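You operate a simulated robot arm through the tools that you are given. There is no shell and no other tool.

You run a simulated robot arm. Do the job below in one go: nothing can be reset, and whatever is moved stays where it is left.

TASK
Slide the stop against the tube head, pin it, and ratchet the two skid straps to green.
Fine: leave both handles folded down.

Only the result counts: the job must be done as asked and must still hold three seconds after the hand-in. Knocking over, shifting, dropping, spilling or breaking anything else fails it.

THE ROBOT
A 7-joint arm with a two-finger gripper, fixed in place. Base frame: the origin is on the floor under the middle of its stand, x ahead of it, y to its left, z up. Units: mm, rad, N and s.
With the tool pointing down near the work surface it reaches from about 340 to 720 mm from the base axis. Its first joint turns from -1.152 to 1.152 rad. Payload 2.45 kg.
Tool frame: the origin (TCP) lies between the finger pads and is the grasp point; the fingertips stand 26 mm ahead of it; z points along the fingers, y is the line along which they close. The gripper opens to 96 mm; its body begins 69 mm behind the TCP.
Orientation is that of the tool frame in the base frame, as a unit quaternion [x, y, z, w]. With the fingers straight down and closing along the base's y, the tool's x points along the base's -x, its y along +y and its z along -z.

THE INTERFACE
- The arm moves only by the tool servo_tool. Its argument "moves" is a list of rows, each an object (a shift or turn left out is 0, a gripper value left out holds the last) with "translation": the shift along the tool's x, y, z in mm, a list of three; "turn": the turn, a rotation vector about the tool's x, y, z in rad, a list of three. In form: [{"translation": [dx, dy, dz], "turn": [rx, ry, rz]}, ...]. A call has 1 to 20 rows; each row shifts and turns the commanded pose from where the row before left it, along the tool's axes as they then stand. "fingers" is the gripper command, from -1 (shut) to 1 (fully open), values between in proportion, set as the call begins (left out, the last holds). Rows are played at 5 a second. More than 50 mm and 0.15 rad between two rows, or a gripper value outside its range, and nothing of the call is played. A pose out of reach is approached as far as the arm can. The call stops where the force on the tool passes 90 N (or 10 N more than at its start, if that is more) or the arm is blocked; 0.2 s more then pass. Each finger travels about 50 mm/s and halts on what it meets, pressing with about 37 N; the grip force reading is that of the motor and also rises with nothing between the fingers. The clock runs only during rows and for 0.2 s after the last one: add rows that do not move to give the fingers time. It gives the time, the measured TCP pose, the force on the tool (base axes), the opening and the grip force at its end, in the units of the frame above (readings bear some noise), with the torque about the TCP (base axes, N m) and any sound that the robot's microphone picked up.
- Cameras (640 x 400 px; columns grow to the right, rows downward): "scene" is fixed at [159.8, -380.5, 1422.6]; the picture's right is [0.76, -0.64, 0.00], its down [-0.35, -0.42, -0.84] and it looks along [0.54, 0.64, -0.55] (base axes); focal length 323 px, centre (320, 200). "wrist" rides on the gripper at [82, 3, -98] in the tool frame; the picture's right is [-0.04, 1.00, 0.00], its down [-0.73, -0.03, -0.68] and it looks along [-0.68, -0.03, 0.73] (tool axes); focal length 256 px, centre (320, 200). There is no depth. A picture from a camera that has moved, and an enlarged one, comes with that camera's place and axes in the base frame and with its lens. The place of the scene camera against the robot may be out by one fixed shift of up to 18 mm in any direction.
- get_image(camera): a new picture of that camera. No time passes.
- enlarge(camera, box): a new picture of the part [left, top, right, bottom] of that camera's present view, enlarged. No time passes.
- job_done(): hands the job in; it is judged then, once.

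Nothing tells you positions but the pictures and the camera data. Unless the task says otherwise, let go and move clear before handing in.

The tools are called after "Request:" as a command line: name --argument value ..., lists and objects as JSON in quotes. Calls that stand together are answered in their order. servo_tool: Moves the arm, as the interface text tells. Its arguments: {"type":"object","properties":{"moves":{"type":"array","items":{"type":"object","properties":{"translation":{"type":"array","items":{"type":"number"}},"turn":{"type":"array","items":{"type":"number"}}}}},"fingers":{"type":"number"}},"required":["moves"]} The other tools are called the same way: get_image (camera) takes a picture; enlarge (camera, box) takes an enlarged picture of a part of a camera's view; job_done () hands the job in.

At the start:

```text
time_s: 0.0
ee_pos: [389.9, 58.6, 1226.0]
tcp_rot: [0.0, 1.0, 0.001, 0.0]
force: [0.7, 0.4, 0.0]
moment: [-0.01, 0.01, 0.01]
gripper_width: 96.2
finger_force: 0.1
```

scene: 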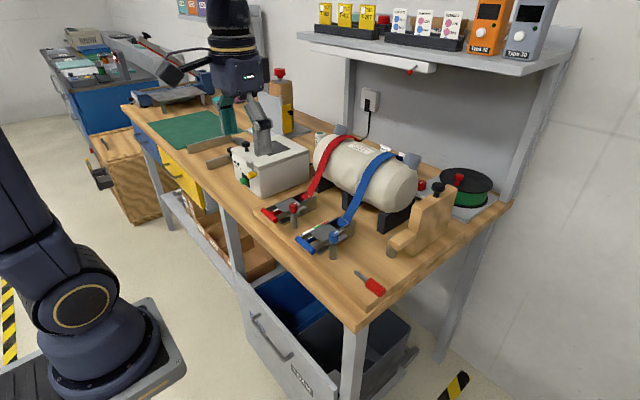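
wrist: 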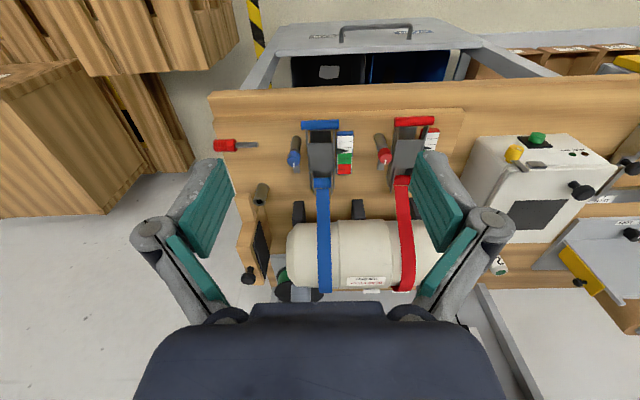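

I see a bench with a tube (tank) on a skid with a red and a blue ratchet strap, a wooden stop to its right, and a screwdriver. I'll take enlarged views to understand the parts before moving.

Request:
enlarge --camera "scene" --box '[240, 120, 520, 300]'

Request:
enlarge --camera "wrist" --box '[200, 80, 460, 310]'

Request:
enlarge --camera "scene" --box '[360, 160, 520, 270]'

Request:
enlarge --camera "scene" --box '[250, 180, 370, 270]'

```text
2.22 times, centred on (380, 210) of scene
camera zoom: at [159.8, -380.5, 1422.6], right [0.76, -0.64, 0.0], down [-0.35, -0.42, -0.84], along [0.54, 0.64, -0.55], focal length 718 px, centre (187, 178)
```

zoom: 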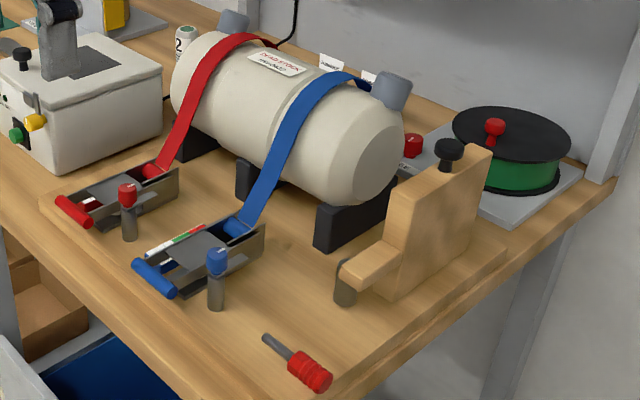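

```text
1.74 times, centred on (330, 195) of wrist
camera zoom: at [309.9, 63.2, 1323.5], right [0.04, 1.0, 0.0], down [0.73, -0.03, 0.68], along [0.68, -0.03, -0.73], focal length 445 px, centre (303, 209)
```

zoom: 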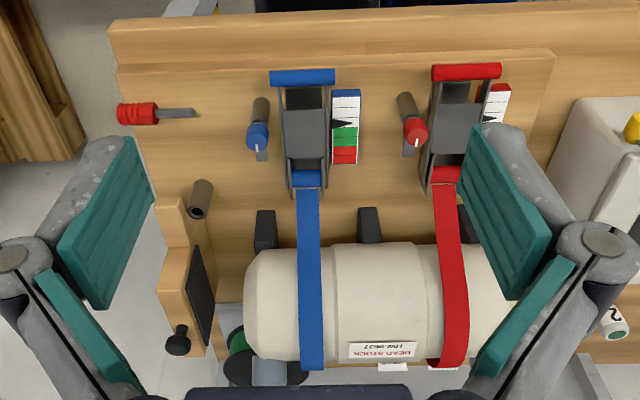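

```text
3.64 times, centred on (440, 215) of scene
camera zoom: at [159.8, -380.5, 1422.6], right [0.76, -0.64, 0.0], down [-0.35, -0.42, -0.84], along [0.54, 0.64, -0.55], focal length 1176 px, centre (-116, 146)
```

zoom: 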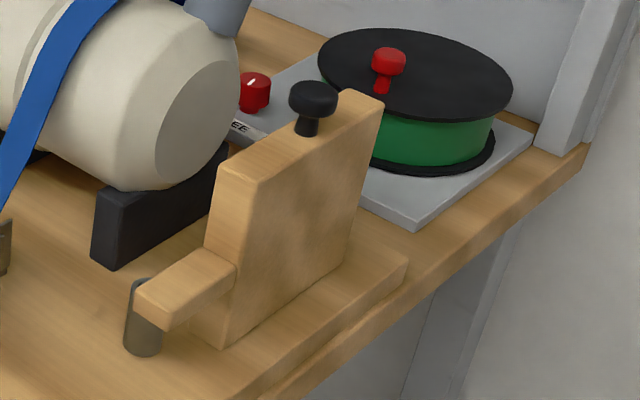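

```text
4.44 times, centred on (310, 225) of scene
camera zoom: at [159.8, -380.5, 1422.6], right [0.76, -0.64, 0.0], down [-0.35, -0.42, -0.84], along [0.54, 0.64, -0.55], focal length 1437 px, centre (364, 89)
```

zoom: 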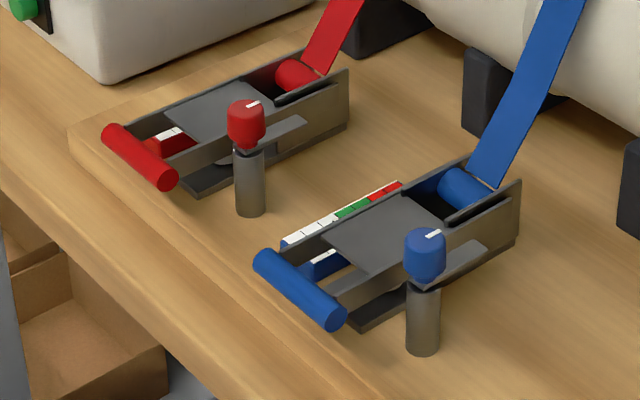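

I take the tube to lie along y on a skid board, with the stop at its -y end, the blue ratchet near (495, 57, 945), the red one at larger y, and a loose red-handled pin on the board. Next I'll move to closer viewpoints above the ratchets.

Request:
servo_tool --moves '[{"translation": [25, 0, 40]}, {"translation": [25, 0, 40]}, {"translation": [0, 20, 30]}, {"translation": [0, 0, 0]}]' --fingers 1

Request:
get_image --camera "wrist"

Request:
get_image --camera "scene"

```text
time_s: 1.0
ee_pos: [337.5, 79.9, 1114.7]
tcp_rot: [-0.001, 1.0, 0.0, 0.0]
force: [0.2, -0.3, -0.1]
moment: [0.02, 0.0, -0.01]
gripper_width: 95.8
finger_force: 0.1
```

```text
taken
camera wrist: at [257.3, 83.7, 1213.5], right [0.04, 1.0, 0.0], down [0.73, -0.03, 0.68], along [0.68, -0.03, -0.73], focal length 256 px, centre (320, 200)
```

wrist: 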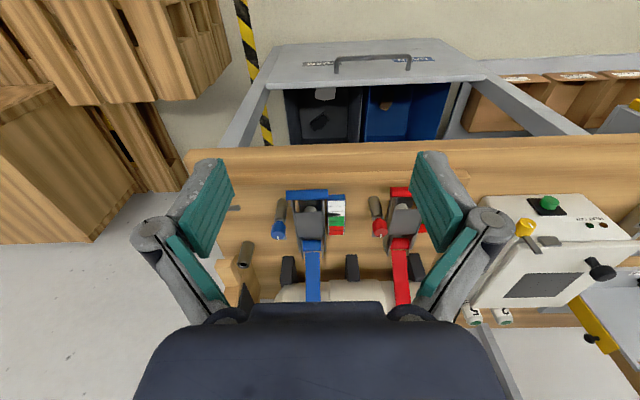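

```text
taken
```

scene: 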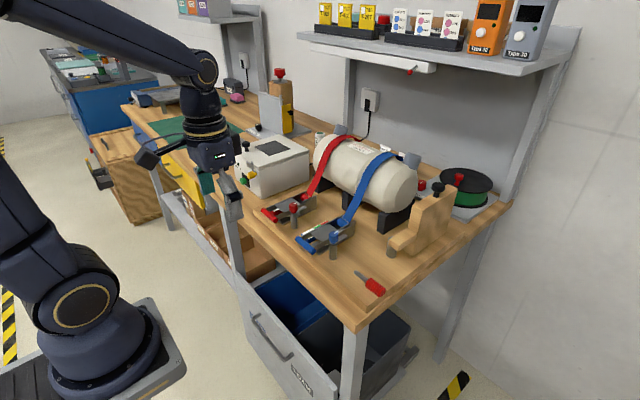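

The arm is now near (337, 80, 1115) looking at the ratchets. I'll enlarge the current wrist view to study the ratchet mechanism and the gauges.

Request:
enlarge --camera "wrist" --box '[220, 160, 440, 310]'

Request:
enlarge --camera "scene" --box '[290, 210, 370, 270]'

Request:
enlarge --camera "scene" --box '[250, 180, 330, 240]'

Request:
enlarge --camera "scene" --box '[340, 200, 480, 310]'

```text
2.67 times, centred on (330, 235) of wrist
camera zoom: at [257.3, 83.7, 1213.5], right [0.04, 1.0, 0.0], down [0.73, -0.03, 0.68], along [0.68, -0.03, -0.73], focal length 683 px, centre (293, 107)
```

zoom: 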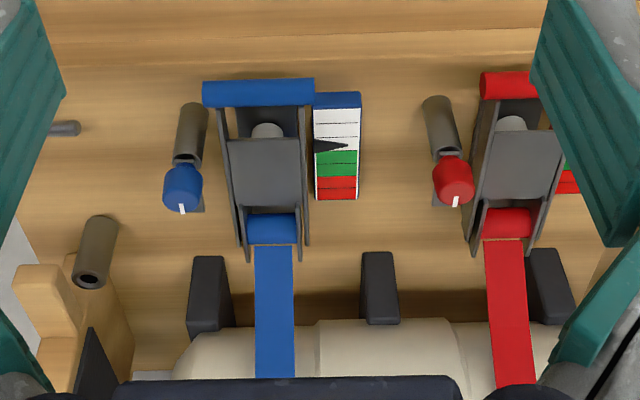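

```text
6.67 times, centred on (330, 240) of scene
camera zoom: at [159.8, -380.5, 1422.6], right [0.76, -0.64, 0.0], down [-0.35, -0.42, -0.84], along [0.54, 0.64, -0.55], focal length 2155 px, centre (253, -67)
```

zoom: 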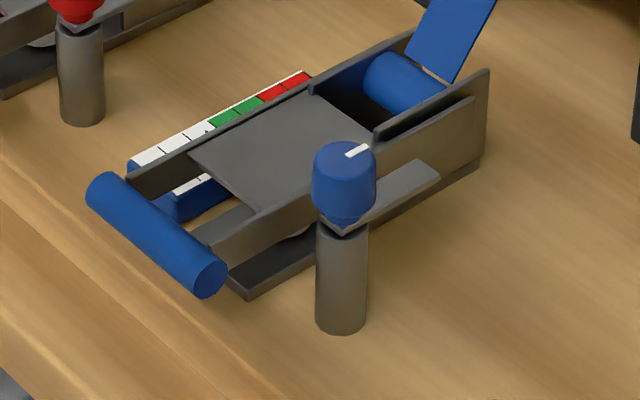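

```text
6.67 times, centred on (290, 210) of scene
camera zoom: at [159.8, -380.5, 1422.6], right [0.76, -0.64, 0.0], down [-0.35, -0.42, -0.84], along [0.54, 0.64, -0.55], focal length 2155 px, centre (520, 133)
```

zoom: 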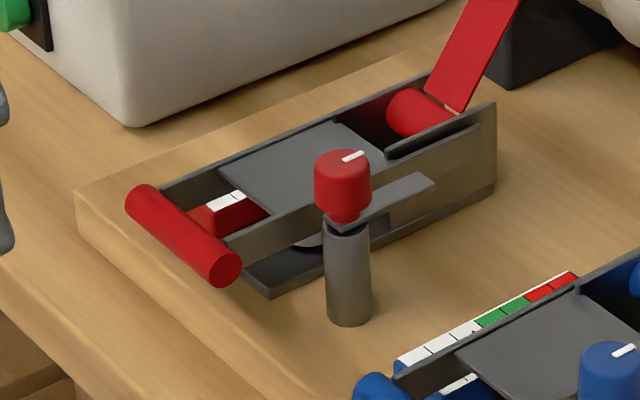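

```text
3.64 times, centred on (410, 255) of scene
camera zoom: at [159.8, -380.5, 1422.6], right [0.76, -0.64, 0.0], down [-0.35, -0.42, -0.84], along [0.54, 0.64, -0.55], focal length 1176 px, centre (-7, 0)
```

zoom: 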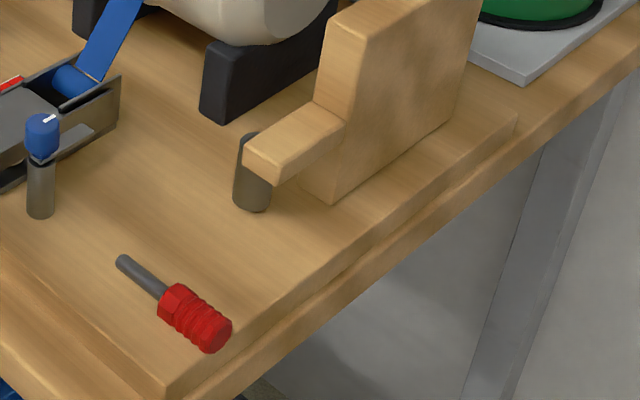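

The ratchets have a cross-bar handle, a spool, a gauge with white/green/red cells, and a side knob on a post; the stop has an arm running next to a hollow post that should take the red-handled pin. I'll move closer to the blue ratchet for detail.

Request:
servo_tool --moves '[{"translation": [-40, -10, 10]}, {"translation": [-40, -10, 30]}, {"translation": [-30, 0, 40]}, {"translation": [0, 0, 10]}, {"translation": [0, 0, 0]}]'

Request:
get_image --camera "wrist"

Request:
enlarge --camera "wrist" --box '[220, 120, 440, 310]'

```text
refused: row 2 steps farther than a row can; nothing moved
```

```text
taken
camera wrist: at [257.3, 83.7, 1213.5], right [0.04, 1.0, 0.0], down [0.73, -0.03, 0.68], along [0.68, -0.03, -0.73], focal length 256 px, centre (320, 200)
```

wrist: 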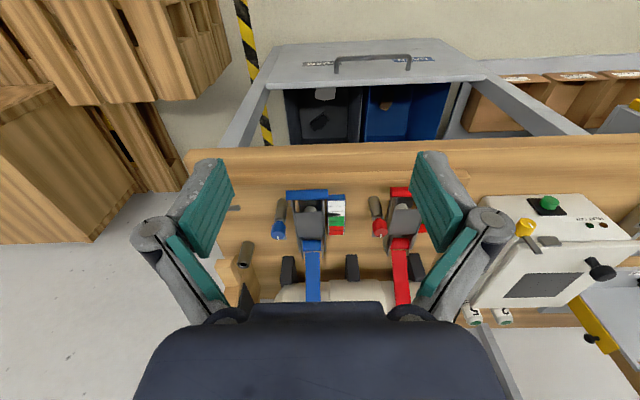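

```text
2.11 times, centred on (330, 215) of wrist
camera zoom: at [257.3, 83.7, 1213.5], right [0.04, 1.0, 0.0], down [0.73, -0.03, 0.68], along [0.68, -0.03, -0.73], focal length 539 px, centre (299, 168)
```

zoom: 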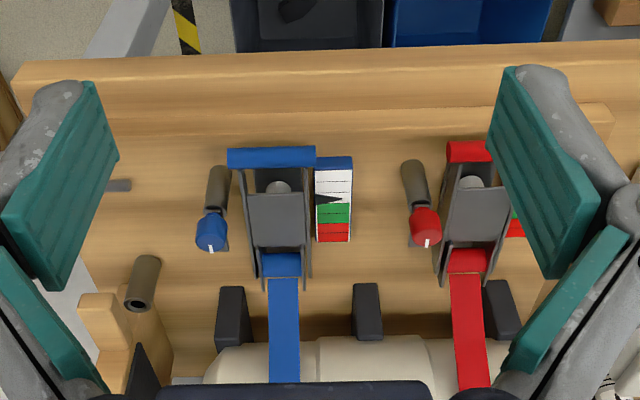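

The step was a hair over 50 mm, so nothing moved. I'll repeat with smaller steps toward (447, 60, 1025).

Request:
servo_tool --moves '[{"translation": [-36, -10, 15]}, {"translation": [-36, -10, 25]}, {"translation": [-28, 0, 30]}, {"translation": [-10, 0, 20]}, {"translation": [0, 0, 0]}]'

Request:
get_image --camera "wrist"

Request:
enlarge --camera "wrist" --box '[220, 90, 440, 310]'

```text
time_s: 2.2
ee_pos: [449.8, 59.8, 1023.4]
tcp_rot: [-0.001, 1.0, 0.0, 0.0]
force: [-0.4, -0.3, 0.0]
moment: [0.0, -0.04, -0.02]
gripper_width: 96.1
finger_force: 0.0
```

```text
taken
camera wrist: at [369.3, 63.2, 1121.5], right [0.04, 1.0, 0.0], down [0.73, -0.03, 0.68], along [0.68, -0.03, -0.73], focal length 256 px, centre (320, 200)
```

wrist: 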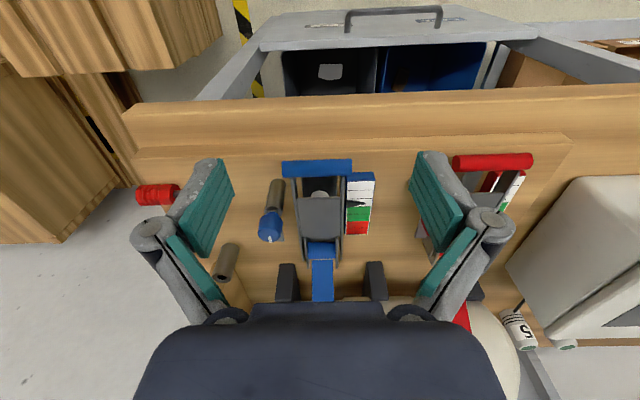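

```text
1.82 times, centred on (330, 200) of wrist
camera zoom: at [369.3, 63.2, 1121.5], right [0.04, 1.0, 0.0], down [0.73, -0.03, 0.68], along [0.68, -0.03, -0.73], focal length 465 px, centre (302, 200)
```

zoom: 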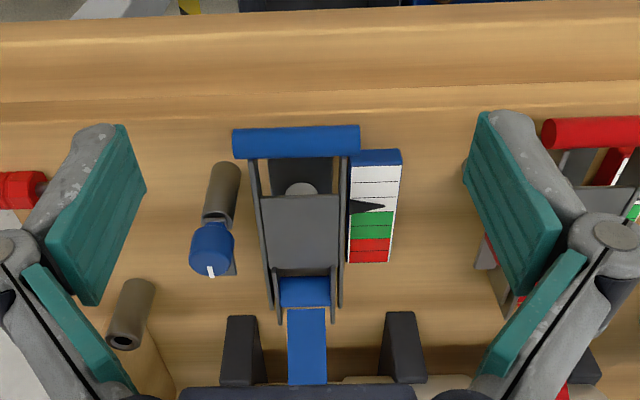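

Request:
enlarge --camera "wrist" --box '[275, 150, 385, 280]'

Request:
enlarge --camera "wrist" --box '[240, 165, 300, 255]'

Request:
enlarge --camera "wrist" --box '[120, 170, 250, 310]'

```text
3.08 times, centred on (330, 215) of wrist
camera zoom: at [369.3, 63.2, 1121.5], right [0.04, 1.0, 0.0], down [0.73, -0.03, 0.68], along [0.68, -0.03, -0.73], focal length 788 px, centre (289, 154)
```

zoom: 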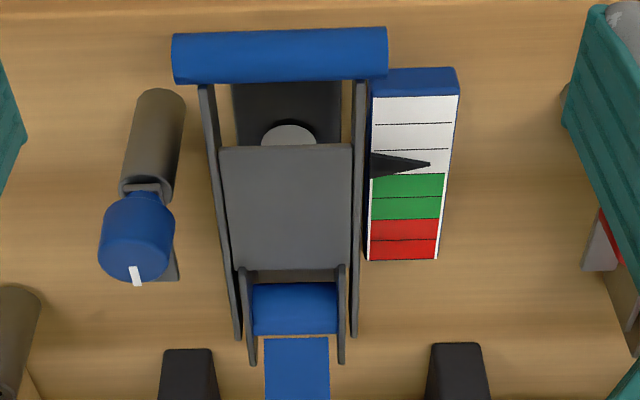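

```text
4.44 times, centred on (270, 210) of wrist
camera zoom: at [369.3, 63.2, 1121.5], right [0.04, 1.0, 0.0], down [0.73, -0.03, 0.68], along [0.68, -0.03, -0.73], focal length 1138 px, centre (542, 156)
```

zoom: 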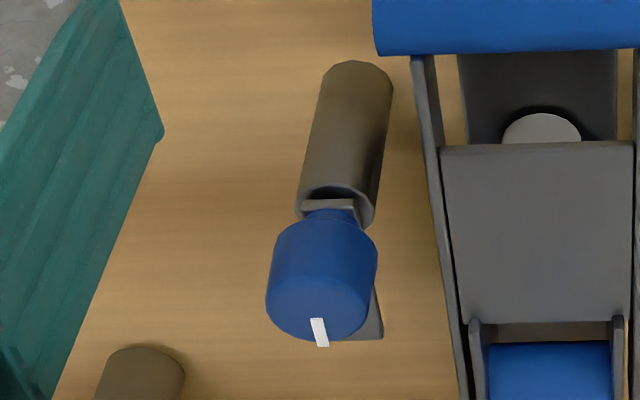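

```text
2.86 times, centred on (185, 240) of wrist
camera zoom: at [369.3, 63.2, 1121.5], right [0.04, 1.0, 0.0], down [0.73, -0.03, 0.68], along [0.68, -0.03, -0.73], focal length 731 px, centre (706, 86)
```

zoom: 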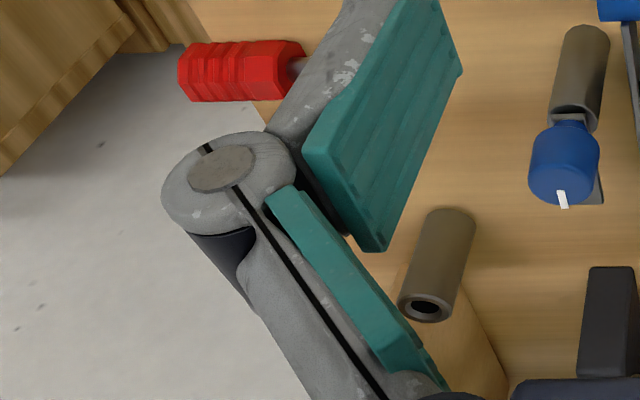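

The blue pointer sits in the last white cell just ahead of two green cells, and the knobs have paddles on their posts. Next I'll move toward (534, -70, 1075) to view the stop, the hollow post and the pin.

Request:
servo_tool --moves '[{"translation": [0, -10, -45]}, {"translation": [-20, -40, -5]}, {"translation": [-25, -40, 0]}, {"translation": [-35, -30, 0]}, {"translation": [0, -10, 0]}, {"translation": [0, 0, 0]}]'

Request:
get_image --camera "wrist"

Request:
enlarge --camera "wrist" --box '[220, 110, 440, 310]'

```text
time_s: 3.6
ee_pos: [530.5, -71.1, 1074.8]
tcp_rot: [0.0, 1.0, 0.0, 0.0]
force: [0.0, -0.3, -0.6]
moment: [0.01, 0.0, -0.04]
gripper_width: 95.9
finger_force: 0.2
```

```text
taken
camera wrist: at [450.3, -66.5, 1174.0], right [0.04, 1.0, 0.0], down [0.73, -0.03, 0.68], along [0.68, -0.03, -0.73], focal length 256 px, centre (320, 200)
```

wrist: 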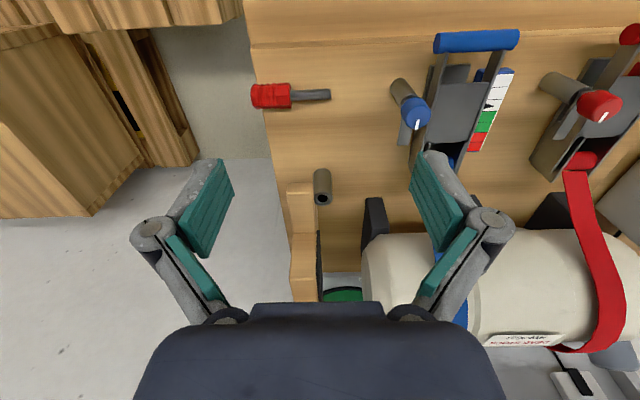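

```text
2.00 times, centred on (330, 210) of wrist
camera zoom: at [450.3, -66.5, 1174.0], right [0.04, 1.0, 0.0], down [0.73, -0.03, 0.68], along [0.68, -0.03, -0.73], focal length 512 px, centre (300, 180)
```

zoom: 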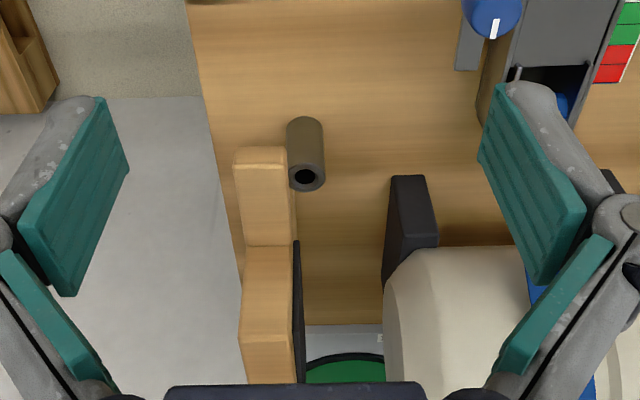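

The stop is clearly visible: its arm points toward -x right beside the hollow post (top about (655, -72, 953)), and a black pad faces the tube head across a gap. I'll zoom in on those details.

Request:
enlarge --camera "wrist" --box '[280, 150, 360, 220]'

Request:
enlarge --camera "wrist" --box '[270, 210, 390, 305]'

Request:
enlarge --camera "wrist" --box '[235, 60, 345, 130]'

Request:
enlarge --camera "scene" --box '[380, 180, 460, 260]'

```text
5.71 times, centred on (320, 185) of wrist
camera zoom: at [450.3, -66.5, 1174.0], right [0.04, 1.0, 0.0], down [0.73, -0.03, 0.68], along [0.68, -0.03, -0.73], focal length 1463 px, centre (320, 286)
```

zoom: 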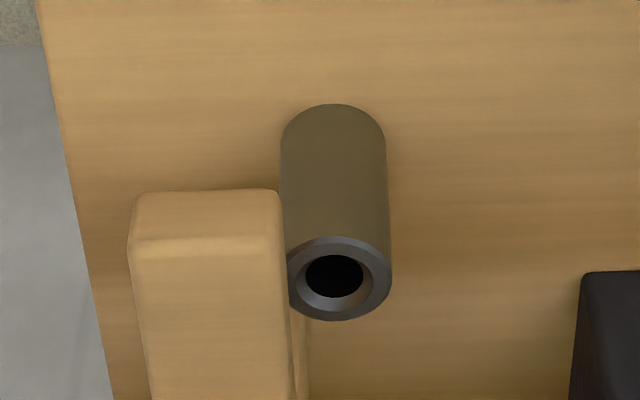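

```text
4.21 times, centred on (330, 258) of wrist
camera zoom: at [450.3, -66.5, 1174.0], right [0.04, 1.0, 0.0], down [0.73, -0.03, 0.68], along [0.68, -0.03, -0.73], focal length 1078 px, centre (278, -42)
```

zoom: 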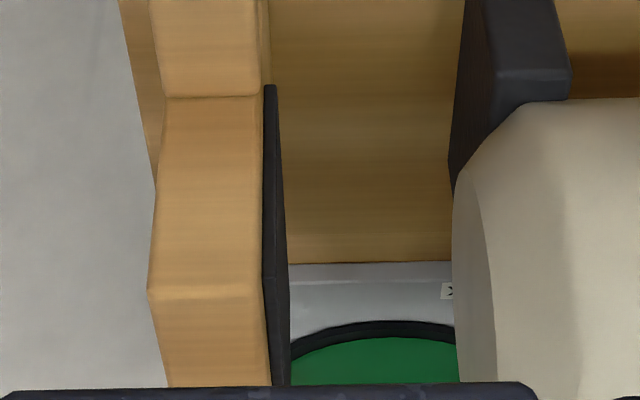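

```text
5.71 times, centred on (290, 95) of wrist
camera zoom: at [450.3, -66.5, 1174.0], right [0.04, 1.0, 0.0], down [0.73, -0.03, 0.68], along [0.68, -0.03, -0.73], focal length 1463 px, centre (491, 800)
```

zoom: 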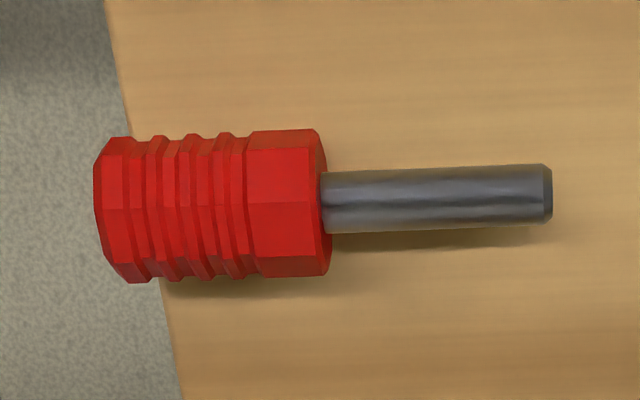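

```text
5.00 times, centred on (420, 220) of scene
camera zoom: at [159.8, -380.6, 1422.6], right [0.76, -0.64, 0.0], down [-0.35, -0.42, -0.84], along [0.54, 0.64, -0.55], focal length 1616 px, centre (-180, 100)
```

zoom: 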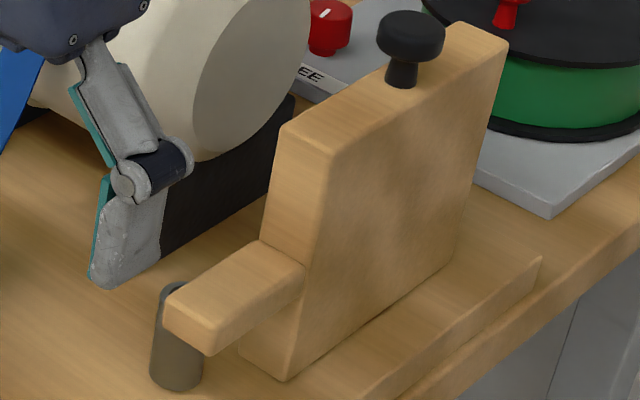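

The geometry is now clear: the stop's arm (underside about z 953) passes over the post when the stop slides +y about 50 mm, and the pin, lying along y with its shaft to +y near (546, -119), drops into the post behind the arm. Before touching anything I'll check in free air that the arm can hold the orientations needed to pick up the pin and set it upright.

Request:
servo_tool --moves '[{"translation": [20, -20, -35]}, {"translation": [20, -25, -35]}, {"translation": [10, -35, -30]}, {"translation": [0, 0, 0], "turn": [0, 0, 0.1428]}, {"turn": [0, 0, 0.1428]}, {"turn": [0, 0, 0.1428]}, {"turn": [0, 0, 0.1428]}, {"turn": [0, 0, 0.1428]}, {"turn": [0, 0, 0.1428]}, {"turn": [0, 0, 0.1428]}, {"turn": [0, 0, 0.1428]}, {"turn": [0, 0, 0.1428]}, {"turn": [0, 0, 0.1428]}, {"turn": [0, 0, 0.1428]}, {"translation": [0, 0, 0]}]'

```text
time_s: 6.8
ee_pos: [479.9, -150.5, 1176.0]
tcp_rot: [0.707, 0.707, 0.0, 0.001]
force: [1.2, 0.8, -0.8]
moment: [0.0, 0.03, 0.01]
gripper_width: 95.8
finger_force: 0.1
```

Yaw of +90° works (tool x now along +y). Now I'll test the 45° tilt and the spin.

Request:
servo_tool --moves '[{"turn": [0, 0.131, 0]}, {"turn": [0, 0.131, 0]}, {"turn": [0, 0.131, 0]}, {"turn": [0, 0.131, 0]}, {"turn": [0, 0.131, 0]}, {"turn": [0, 0.131, 0]}, {"translation": [0, 0, 0]}, {"translation": [0, 0, 0]}]'

Request:
get_image --camera "scene"

Request:
get_image --camera "wrist"

```text
time_s: 8.6
ee_pos: [479.4, -148.9, 1175.1]
tcp_rot: [0.653, 0.653, 0.271, -0.271]
force: [1.1, -0.2, 0.2]
moment: [0.01, 0.0, -0.03]
gripper_width: 95.9
finger_force: 0.0
```

```text
taken
```

scene: 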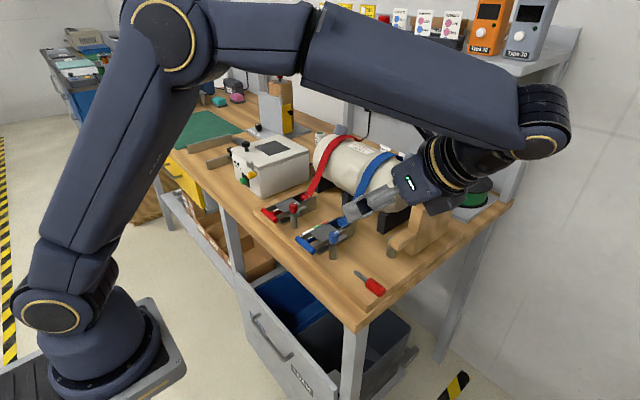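

```text
taken
camera wrist: at [484.6, -161.8, 1302.2], right [1.0, -0.03, -0.03], down [-0.03, -1.0, -0.04], along [-0.03, 0.04, -1.0], focal length 256 px, centre (320, 200)
```

wrist: 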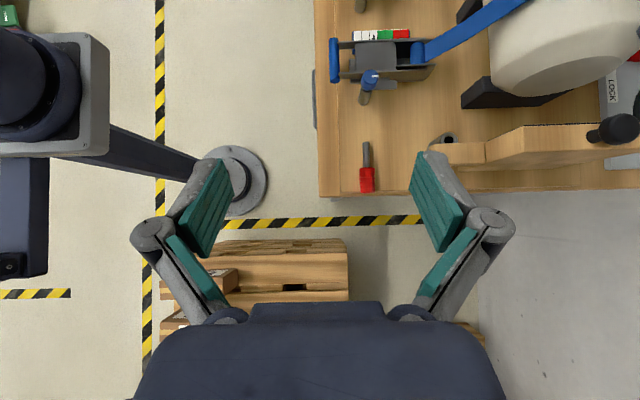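

This pose happens to look straight down, which is excellent for measuring. I'll enlarge parts of it.

Request:
enlarge --camera "wrist" --box '[310, 0, 440, 90]'

Request:
enlarge --camera "wrist" --box '[310, 100, 450, 210]'

Request:
enlarge --camera "wrist" --box '[420, 60, 640, 200]'

```text
4.44 times, centred on (375, 45) of wrist
camera zoom: at [484.6, -161.8, 1302.2], right [1.0, -0.03, -0.03], down [-0.03, -1.0, -0.04], along [-0.03, 0.04, -1.0], focal length 1138 px, centre (76, 889)
```

zoom: 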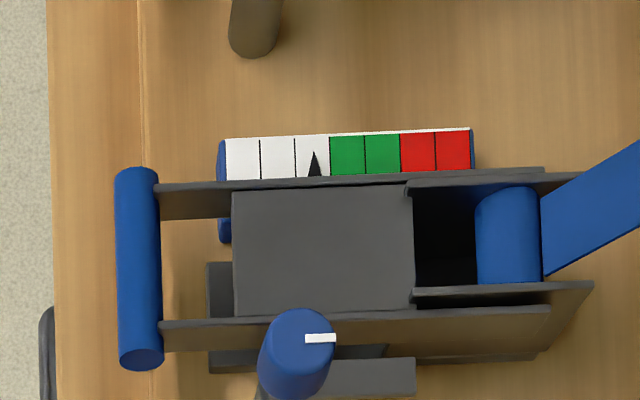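

```text
3.64 times, centred on (380, 155) of wrist
camera zoom: at [484.6, -161.8, 1302.2], right [1.0, -0.03, -0.03], down [-0.03, -1.0, -0.04], along [-0.03, 0.04, -1.0], focal length 931 px, centre (102, 364)
```

zoom: 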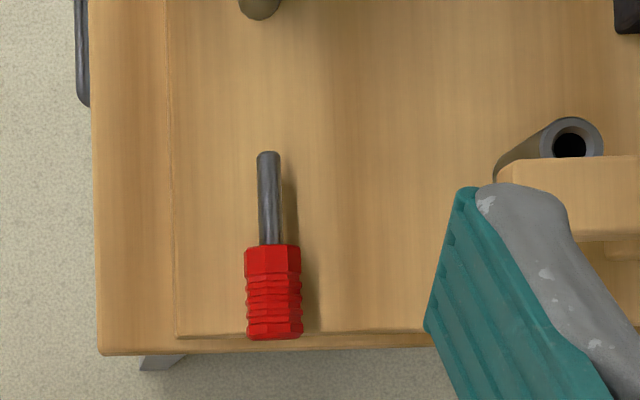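

```text
2.86 times, centred on (530, 130) of wrist
camera zoom: at [484.6, -161.8, 1302.2], right [1.0, -0.03, -0.03], down [-0.03, -1.0, -0.04], along [-0.03, 0.04, -1.0], focal length 731 px, centre (-280, 400)
```

zoom: 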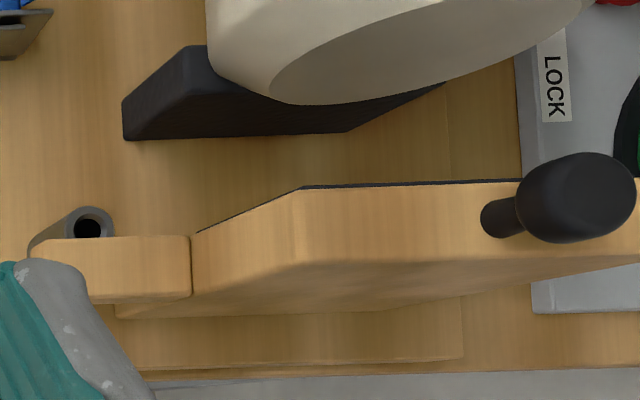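

The gauge reads clearly: three white, two green, two red cells, with the blue pointer in the third white. I'll now test the 180° spin about the tool axis, which is what would bring the pin from lying to upright.

Request:
servo_tool --moves '[{"turn": [0, 0, -0.1428]}, {"turn": [0, 0, -0.1428]}, {"turn": [0, 0, -0.1428]}, {"turn": [0, 0, -0.1428]}, {"turn": [0, 0, -0.1428]}, {"turn": [0, 0, -0.1428]}, {"turn": [0, 0, -0.1428]}, {"turn": [0, 0, -0.1428]}, {"turn": [0, 0, -0.1428]}, {"turn": [0, 0, -0.1428]}, {"turn": [0, 0, -0.1428]}, {"turn": [0, 0, 0]}]'

Request:
servo_tool --moves '[{"turn": [0, 0, -0.1428]}, {"turn": [0, 0, -0.1428]}, {"turn": [0, 0, -0.1428]}, {"turn": [0, 0, -0.1428]}, {"turn": [0, 0, -0.1428]}, {"turn": [0, 0, -0.1428]}, {"turn": [0, 0, -0.1428]}, {"turn": [0, 0, -0.1428]}, {"turn": [0, 0, -0.1428]}, {"turn": [0, 0, -0.1428]}, {"turn": [0, 0, -0.1428]}, {"turn": [0, 0, 0]}]'

Request:
get_image --camera "scene"

Request:
get_image --camera "wrist"

```text
time_s: 11.2
ee_pos: [479.5, -150.0, 1176.3]
tcp_rot: [0.0, 0.923, 0.384, 0.001]
force: [-0.2, -0.2, -0.2]
moment: [-0.05, 0.0, 0.02]
gripper_width: 96.2
finger_force: 0.0
```

```text
time_s: 13.8
ee_pos: [481.2, -150.1, 1175.8]
tcp_rot: [0.654, -0.653, -0.271, -0.271]
force: [-0.7, -0.2, -0.3]
moment: [0.01, 0.01, -0.01]
gripper_width: 95.9
finger_force: 0.0
```

```text
taken
```

scene: 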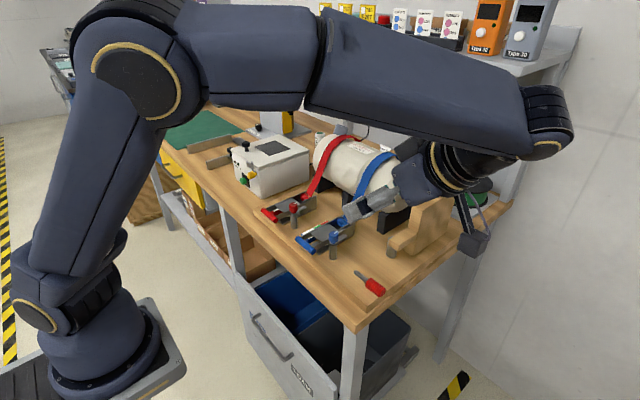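

```text
taken
camera wrist: at [478.2, -277.4, 1186.2], right [-1.0, 0.03, 0.03], down [0.03, 0.04, 1.0], along [0.03, 1.0, -0.04], focal length 256 px, centre (320, 200)
```

wrist: 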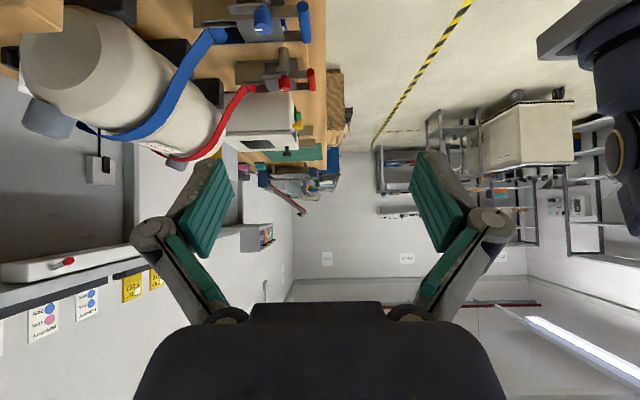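

The whole spin is reachable. For pushing the stop I'll yaw the tool to point diagonally (+x,+y, down), close the fingers, and go to a spot beside the stop's -y face.

Request:
servo_tool --moves '[{"turn": [0.0925, 0, 0.0925]}, {"turn": [0.0925, 0, 0.0925]}, {"turn": [0.0925, 0, 0.0925]}, {"turn": [0.0925, 0, 0.0925]}, {"turn": [0.0925, 0, 0.0925]}, {"turn": [0.0925, 0, 0.0925]}, {"translation": [-0.2, -29.6, 21.6]}, {"translation": [-0.2, -29.6, 21.6]}, {"translation": [-0.2, -29.6, 21.6]}, {"translation": [-0.2, -29.6, 21.6]}, {"translation": [-0.2, -29.6, 21.6]}, {"translation": [0, 0, 0]}]' --fingers -1

Request:
get_image --camera "wrist"

Request:
get_image --camera "scene"

```text
time_s: 16.4
ee_pos: [637.6, -201.3, 1099.5]
tcp_rot: [-0.353, 0.854, 0.147, 0.353]
force: [0.2, 0.9, 0.1]
moment: [0.01, 0.02, 0.0]
gripper_width: 0.4
finger_force: 28.2
```

```text
taken
camera wrist: at [548.1, -288.2, 1110.8], right [-0.69, 0.73, 0.03], down [0.05, 0.01, 1.0], along [0.73, 0.69, -0.04], focal length 256 px, centre (320, 200)
```

wrist: 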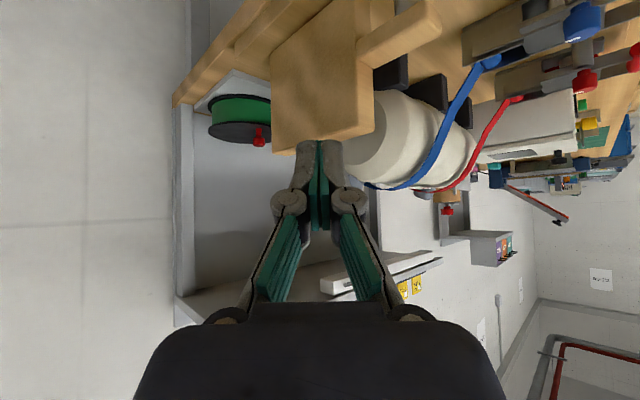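

```text
taken
```

scene: 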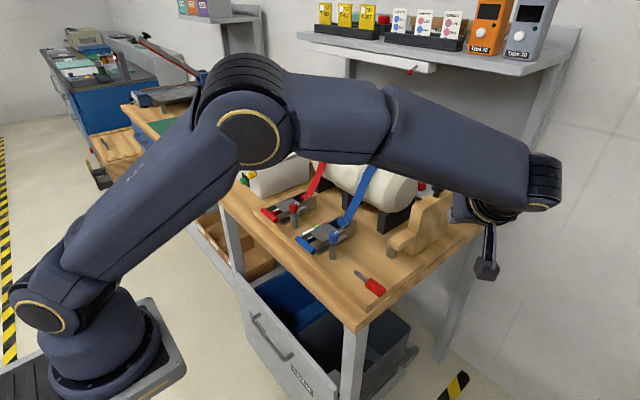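

The stop's -y side is in view (image is upside down). I'll enlarge it, then descend beside it.

Request:
enlarge --camera "wrist" --box '[240, 0, 460, 165]'

Request:
servo_tool --moves '[{"translation": [9.7, -2.65, 31]}, {"translation": [9.7, -2.65, 31]}, {"translation": [9.7, -2.65, 31]}, {"translation": [4.8, -1.3, 15]}, {"translation": [0, 0, 0]}]'

Request:
get_image --camera "wrist"

Request:
enlarge --camera "scene" --box '[360, 150, 540, 270]'

```text
2.42 times, centred on (350, 82) of wrist
camera zoom: at [548.1, -288.2, 1110.8], right [-0.69, 0.73, 0.03], down [0.05, 0.01, 1.0], along [0.73, 0.69, -0.04], focal length 621 px, centre (247, 485)
```

zoom: 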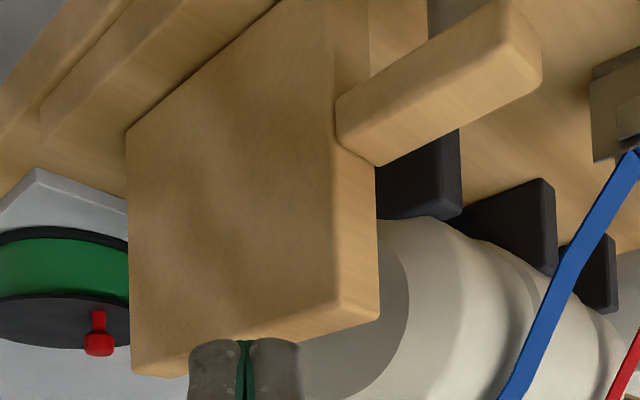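

```text
time_s: 17.6
ee_pos: [681.2, -172.0, 999.8]
tcp_rot: [-0.353, 0.854, 0.146, 0.354]
force: [0.6, -0.4, 1.1]
moment: [0.03, -0.02, 0.05]
gripper_width: 0.2
finger_force: 27.9
```

```text
taken
camera wrist: at [590.7, -260.0, 1011.7], right [-0.69, 0.73, 0.03], down [0.05, 0.01, 1.0], along [0.73, 0.69, -0.04], focal length 256 px, centre (320, 200)
```

wrist: 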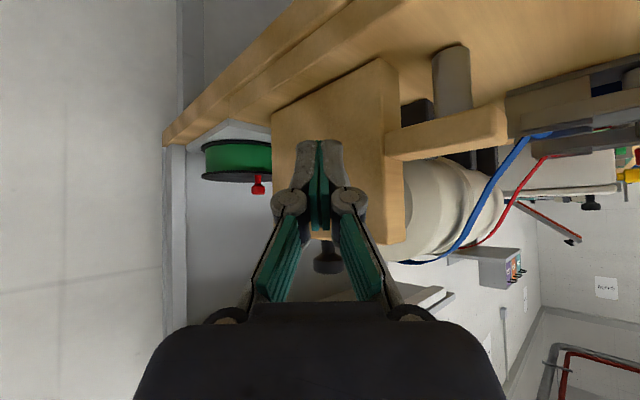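

```text
3.33 times, centred on (450, 210) of scene
camera zoom: at [159.8, -380.5, 1422.6], right [0.76, -0.64, 0.0], down [-0.35, -0.42, -0.84], along [0.54, 0.64, -0.55], focal length 1078 px, centre (-113, 167)
```

zoom: 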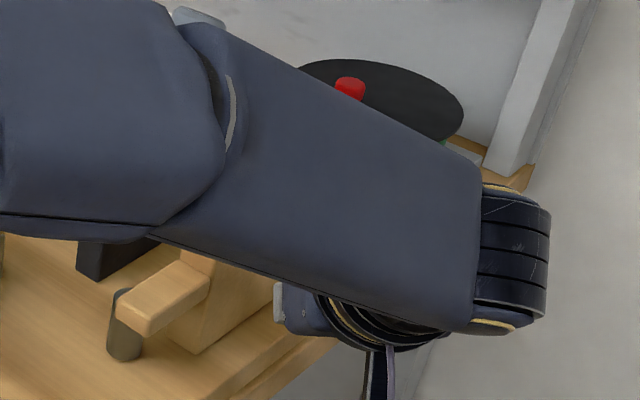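

The tool is beside the stop at about (681, -172, 1000). I'll shift a little farther in x and lower, then approach in +y in small steps watching the force.

Request:
servo_tool --moves '[{"translation": [-1.4, -17, 22.6]}, {"translation": [-5, 7.07, 5]}, {"translation": [-5, 7.07, 5]}, {"translation": [-2.5, 3.54, 2.5]}, {"translation": [0, 0, 0]}]'

Request:
get_image --camera "wrist"

Request:
get_image --camera "scene"

```text
time_s: 18.8
ee_pos: [706.5, -147.0, 983.2]
tcp_rot: [-0.352, 0.854, 0.146, 0.354]
force: [-0.4, 0.0, -0.1]
moment: [-0.01, -0.05, -0.01]
gripper_width: 0.0
finger_force: 28.7
```

```text
taken
camera wrist: at [616.1, -233.5, 995.9], right [-0.69, 0.73, 0.03], down [0.05, 0.01, 1.0], along [0.73, 0.69, -0.04], focal length 256 px, centre (320, 200)
```

wrist: 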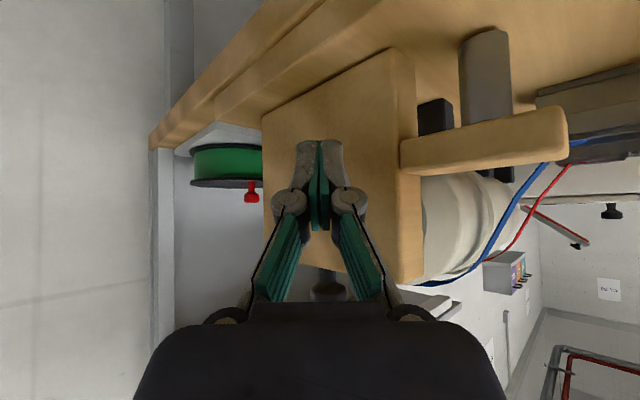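

```text
taken
```

scene: 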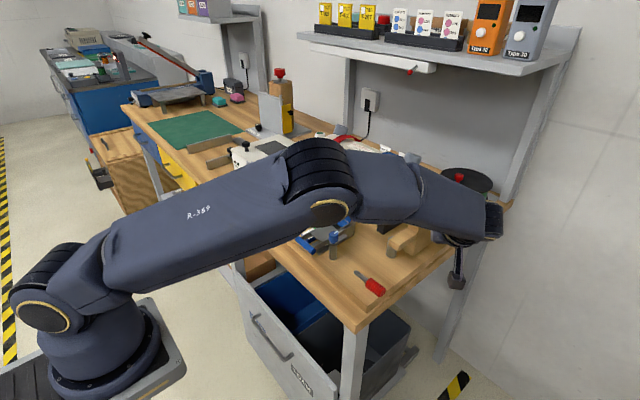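

The path is clear. I'll approach to contact in small +y steps.

Request:
servo_tool --moves '[{"translation": [-1.5, 2.12, 1.5]}, {"translation": [-1.5, 2.12, 1.5]}, {"translation": [-1.5, 2.12, 1.5]}, {"translation": [0, 0, 0]}]'

Request:
servo_tool --moves '[{"translation": [-1, 1.41, 1]}, {"translation": [-1, 1.41, 1]}, {"translation": [0, 0, 0]}]'

Request:
servo_tool --moves '[{"translation": [-1, 1.41, 1]}, {"translation": [-1, 1.41, 1]}, {"translation": [0, 0, 0]}]'

Request:
get_image --camera "wrist"

```text
time_s: 19.8
ee_pos: [707.7, -137.0, 983.5]
tcp_rot: [-0.353, 0.854, 0.147, 0.353]
force: [-0.6, 0.1, -0.7]
moment: [-0.01, -0.03, 0.01]
gripper_width: 0.0
finger_force: 28.2
```

```text
time_s: 20.6
ee_pos: [707.9, -131.8, 983.6]
tcp_rot: [-0.353, 0.854, 0.147, 0.354]
force: [0.7, -1.6, -1.1]
moment: [0.02, -0.01, -0.04]
gripper_width: 0.1
finger_force: 28.1
```

```text
time_s: 21.4
ee_pos: [708.1, -129.6, 983.0]
tcp_rot: [-0.352, 0.854, 0.146, 0.354]
force: [-1.0, -0.8, 0.4]
moment: [0.03, 0.02, 0.0]
gripper_width: 0.0
finger_force: 28.3
```

```text
taken
camera wrist: at [616.1, -216.0, 995.1], right [-0.69, 0.73, 0.03], down [0.05, 0.01, 1.0], along [0.73, 0.69, -0.04], focal length 256 px, centre (320, 200)
```

wrist: 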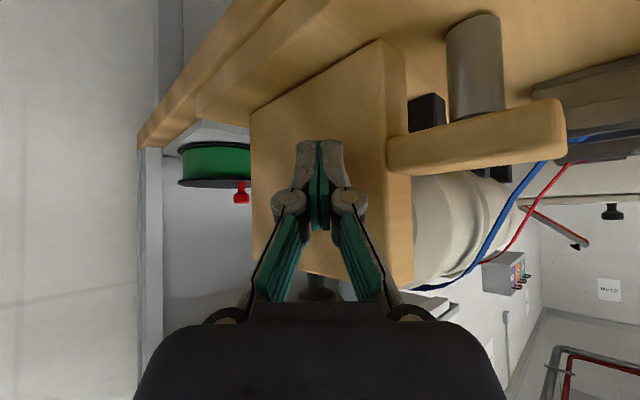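

No contact yet; continuing in small steps.

Request:
servo_tool --moves '[{"translation": [-1, 1.41, 1]}, {"translation": [-1, 1.41, 1]}, {"translation": [-1, 1.41, 1]}, {"translation": [0, 0, 0]}]'

Request:
servo_tool --moves '[{"translation": [-1, 1.41, 1]}, {"translation": [-1, 1.41, 1]}, {"translation": [-1, 1.41, 1]}, {"translation": [0, 0, 0]}]'

Request:
get_image --camera "wrist"

```text
time_s: 22.4
ee_pos: [708.3, -121.5, 984.8]
tcp_rot: [-0.353, 0.853, 0.147, 0.354]
force: [0.9, -0.7, -0.3]
moment: [-0.01, 0.02, 0.03]
gripper_width: 0.0
finger_force: 28.6
```

```text
time_s: 23.4
ee_pos: [707.8, -116.8, 983.9]
tcp_rot: [-0.354, 0.853, 0.149, 0.353]
force: [0.7, -0.6, -0.6]
moment: [-0.04, -0.02, -0.03]
gripper_width: 0.1
finger_force: 28.7
```

```text
taken
camera wrist: at [616.3, -204.2, 995.6], right [-0.69, 0.73, 0.03], down [0.05, 0.01, 1.0], along [0.73, 0.69, -0.04], focal length 256 px, centre (320, 200)
```

wrist: 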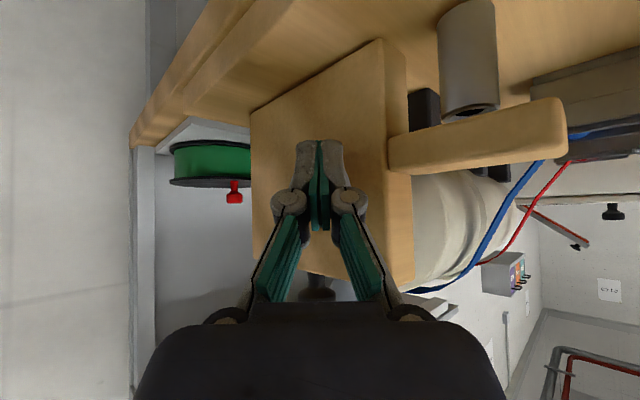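

The stop is moving with the fingers with negligible force, and its arm is passing over the post top as hoped. I'll continue pushing and watch for a force rise at the tube head.

Request:
servo_tool --moves '[{"translation": [-1, 1.41, 1]}, {"translation": [-1, 1.41, 1]}, {"translation": [-1, 1.41, 1]}, {"translation": [-1, 1.41, 1]}, {"translation": [-1, 1.41, 1]}, {"translation": [-1, 1.41, 1]}, {"translation": [-1, 1.41, 1]}, {"translation": [-1, 1.41, 1]}, {"translation": [0, 0, 0]}]'

Request:
get_image --camera "wrist"

Request:
get_image --camera "scene"

```text
time_s: 25.4
ee_pos: [707.0, -100.1, 983.4]
tcp_rot: [-0.354, 0.853, 0.148, 0.353]
force: [-0.5, -1.8, -0.3]
moment: [0.0, -0.01, -0.02]
gripper_width: 0.0
finger_force: 28.7
```

```text
taken
camera wrist: at [615.5, -187.6, 995.1], right [-0.69, 0.73, 0.03], down [0.05, 0.01, 1.0], along [0.73, 0.69, -0.04], focal length 256 px, centre (320, 200)
```

wrist: 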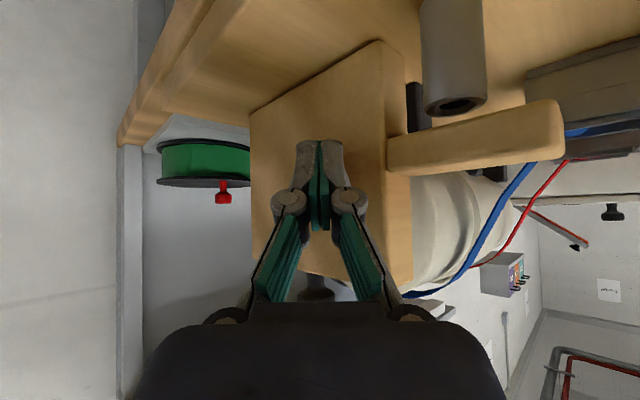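

```text
taken
```

scene: 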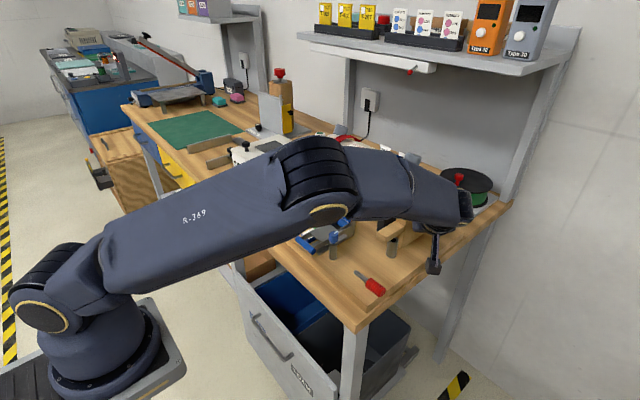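

The arm has cleared most of the post hole. I'll continue more slowly.

Request:
servo_tool --moves '[{"translation": [-0.75, 1.06, 0.75]}, {"translation": [-0.75, 1.06, 0.75]}, {"translation": [-0.75, 1.06, 0.75]}, {"translation": [-0.75, 1.06, 0.75]}, {"translation": [-0.75, 1.06, 0.75]}, {"translation": [-0.75, 1.06, 0.75]}, {"translation": [0, 0, 0]}]'

Request:
servo_tool --moves '[{"translation": [-0.5, 0.71, 0.5]}, {"translation": [-0.5, 0.71, 0.5]}, {"translation": [-0.5, 0.71, 0.5]}, {"translation": [-0.5, 0.71, 0.5]}, {"translation": [0, 0, 0]}]'

Request:
get_image --camera "wrist"

Request:
enlarge --camera "scene" --box '[340, 160, 500, 270]'

```text
time_s: 27.0
ee_pos: [706.3, -91.3, 982.7]
tcp_rot: [-0.353, 0.854, 0.147, 0.353]
force: [-0.4, -1.5, -1.4]
moment: [0.01, 0.01, -0.01]
gripper_width: 0.2
finger_force: 28.8
```

```text
time_s: 28.2
ee_pos: [707.8, -87.3, 983.5]
tcp_rot: [-0.354, 0.853, 0.148, 0.353]
force: [0.0, -1.4, 0.7]
moment: [0.0, 0.02, -0.02]
gripper_width: 0.1
finger_force: 28.0
```

```text
taken
camera wrist: at [616.3, -173.6, 995.7], right [-0.69, 0.73, 0.03], down [0.05, 0.01, 1.0], along [0.73, 0.69, -0.04], focal length 256 px, centre (320, 200)
```

wrist: 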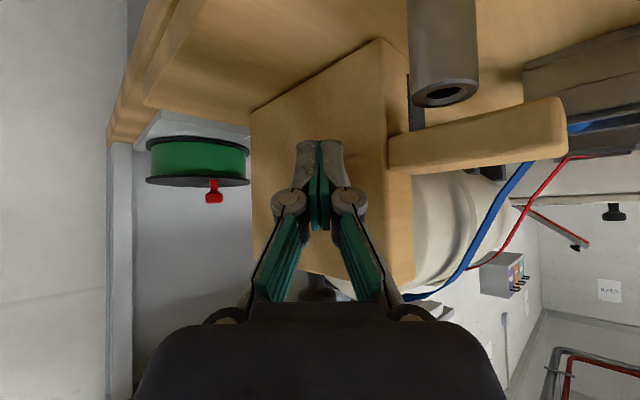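

```text
3.64 times, centred on (420, 215) of scene
camera zoom: at [159.8, -380.6, 1422.6], right [0.76, -0.64, 0.0], down [-0.35, -0.42, -0.84], along [0.54, 0.64, -0.55], focal length 1176 px, centre (-44, 146)
```

zoom: 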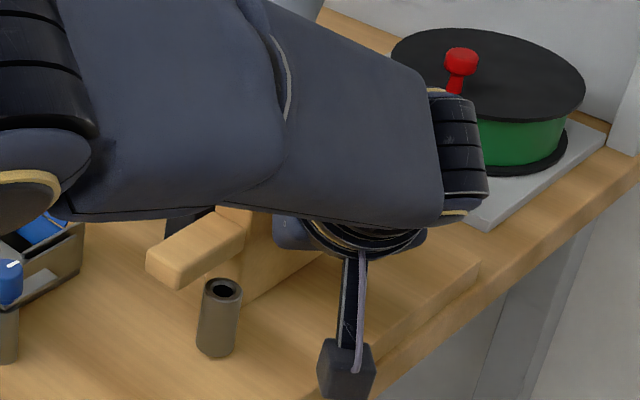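

The post is now exposed behind the arm. I'll keep pushing in 1 mm steps to find the contact.

Request:
servo_tool --moves '[{"translation": [-0.5, 0.71, 0.5]}, {"translation": [-0.5, 0.71, 0.5]}, {"translation": [-0.5, 0.71, 0.5]}, {"translation": [0, 0, 0]}]'

Request:
servo_tool --moves '[{"translation": [-0.5, 0.71, 0.5]}, {"translation": [-0.5, 0.71, 0.5]}, {"translation": [-0.5, 0.71, 0.5]}, {"translation": [0, 0, 0]}]'

Request:
servo_tool --moves '[{"translation": [-0.5, 0.71, 0.5]}, {"translation": [-0.5, 0.71, 0.5]}, {"translation": [0, 0, 0]}]'

Request:
get_image --camera "wrist"

```text
time_s: 29.2
ee_pos: [707.2, -84.0, 984.3]
tcp_rot: [-0.353, 0.854, 0.147, 0.353]
force: [0.1, -0.5, -0.2]
moment: [-0.01, 0.02, -0.01]
gripper_width: 0.1
finger_force: 28.4
```

```text
time_s: 30.2
ee_pos: [706.9, -81.0, 983.5]
tcp_rot: [-0.353, 0.854, 0.147, 0.353]
force: [0.1, -1.8, -0.4]
moment: [-0.03, -0.01, -0.01]
gripper_width: 0.0
finger_force: 28.5
```

```text
time_s: 31.0
ee_pos: [706.4, -78.3, 985.1]
tcp_rot: [-0.353, 0.854, 0.147, 0.354]
force: [-0.3, -0.7, -0.5]
moment: [-0.03, -0.02, 0.02]
gripper_width: 0.0
finger_force: 28.4
```

```text
taken
camera wrist: at [615.8, -166.3, 996.3], right [-0.69, 0.73, 0.03], down [0.05, 0.01, 1.0], along [0.73, 0.69, -0.04], focal length 256 px, centre (320, 200)
```

wrist: 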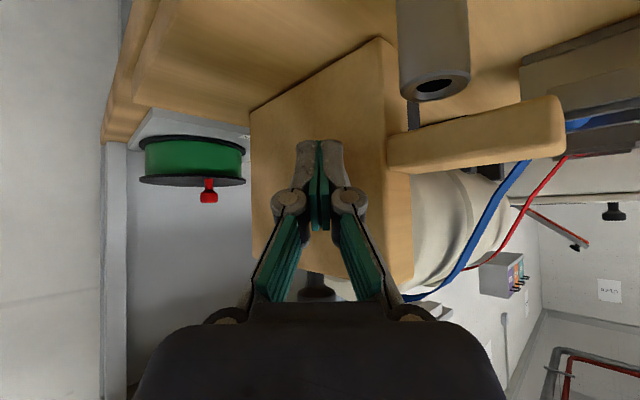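

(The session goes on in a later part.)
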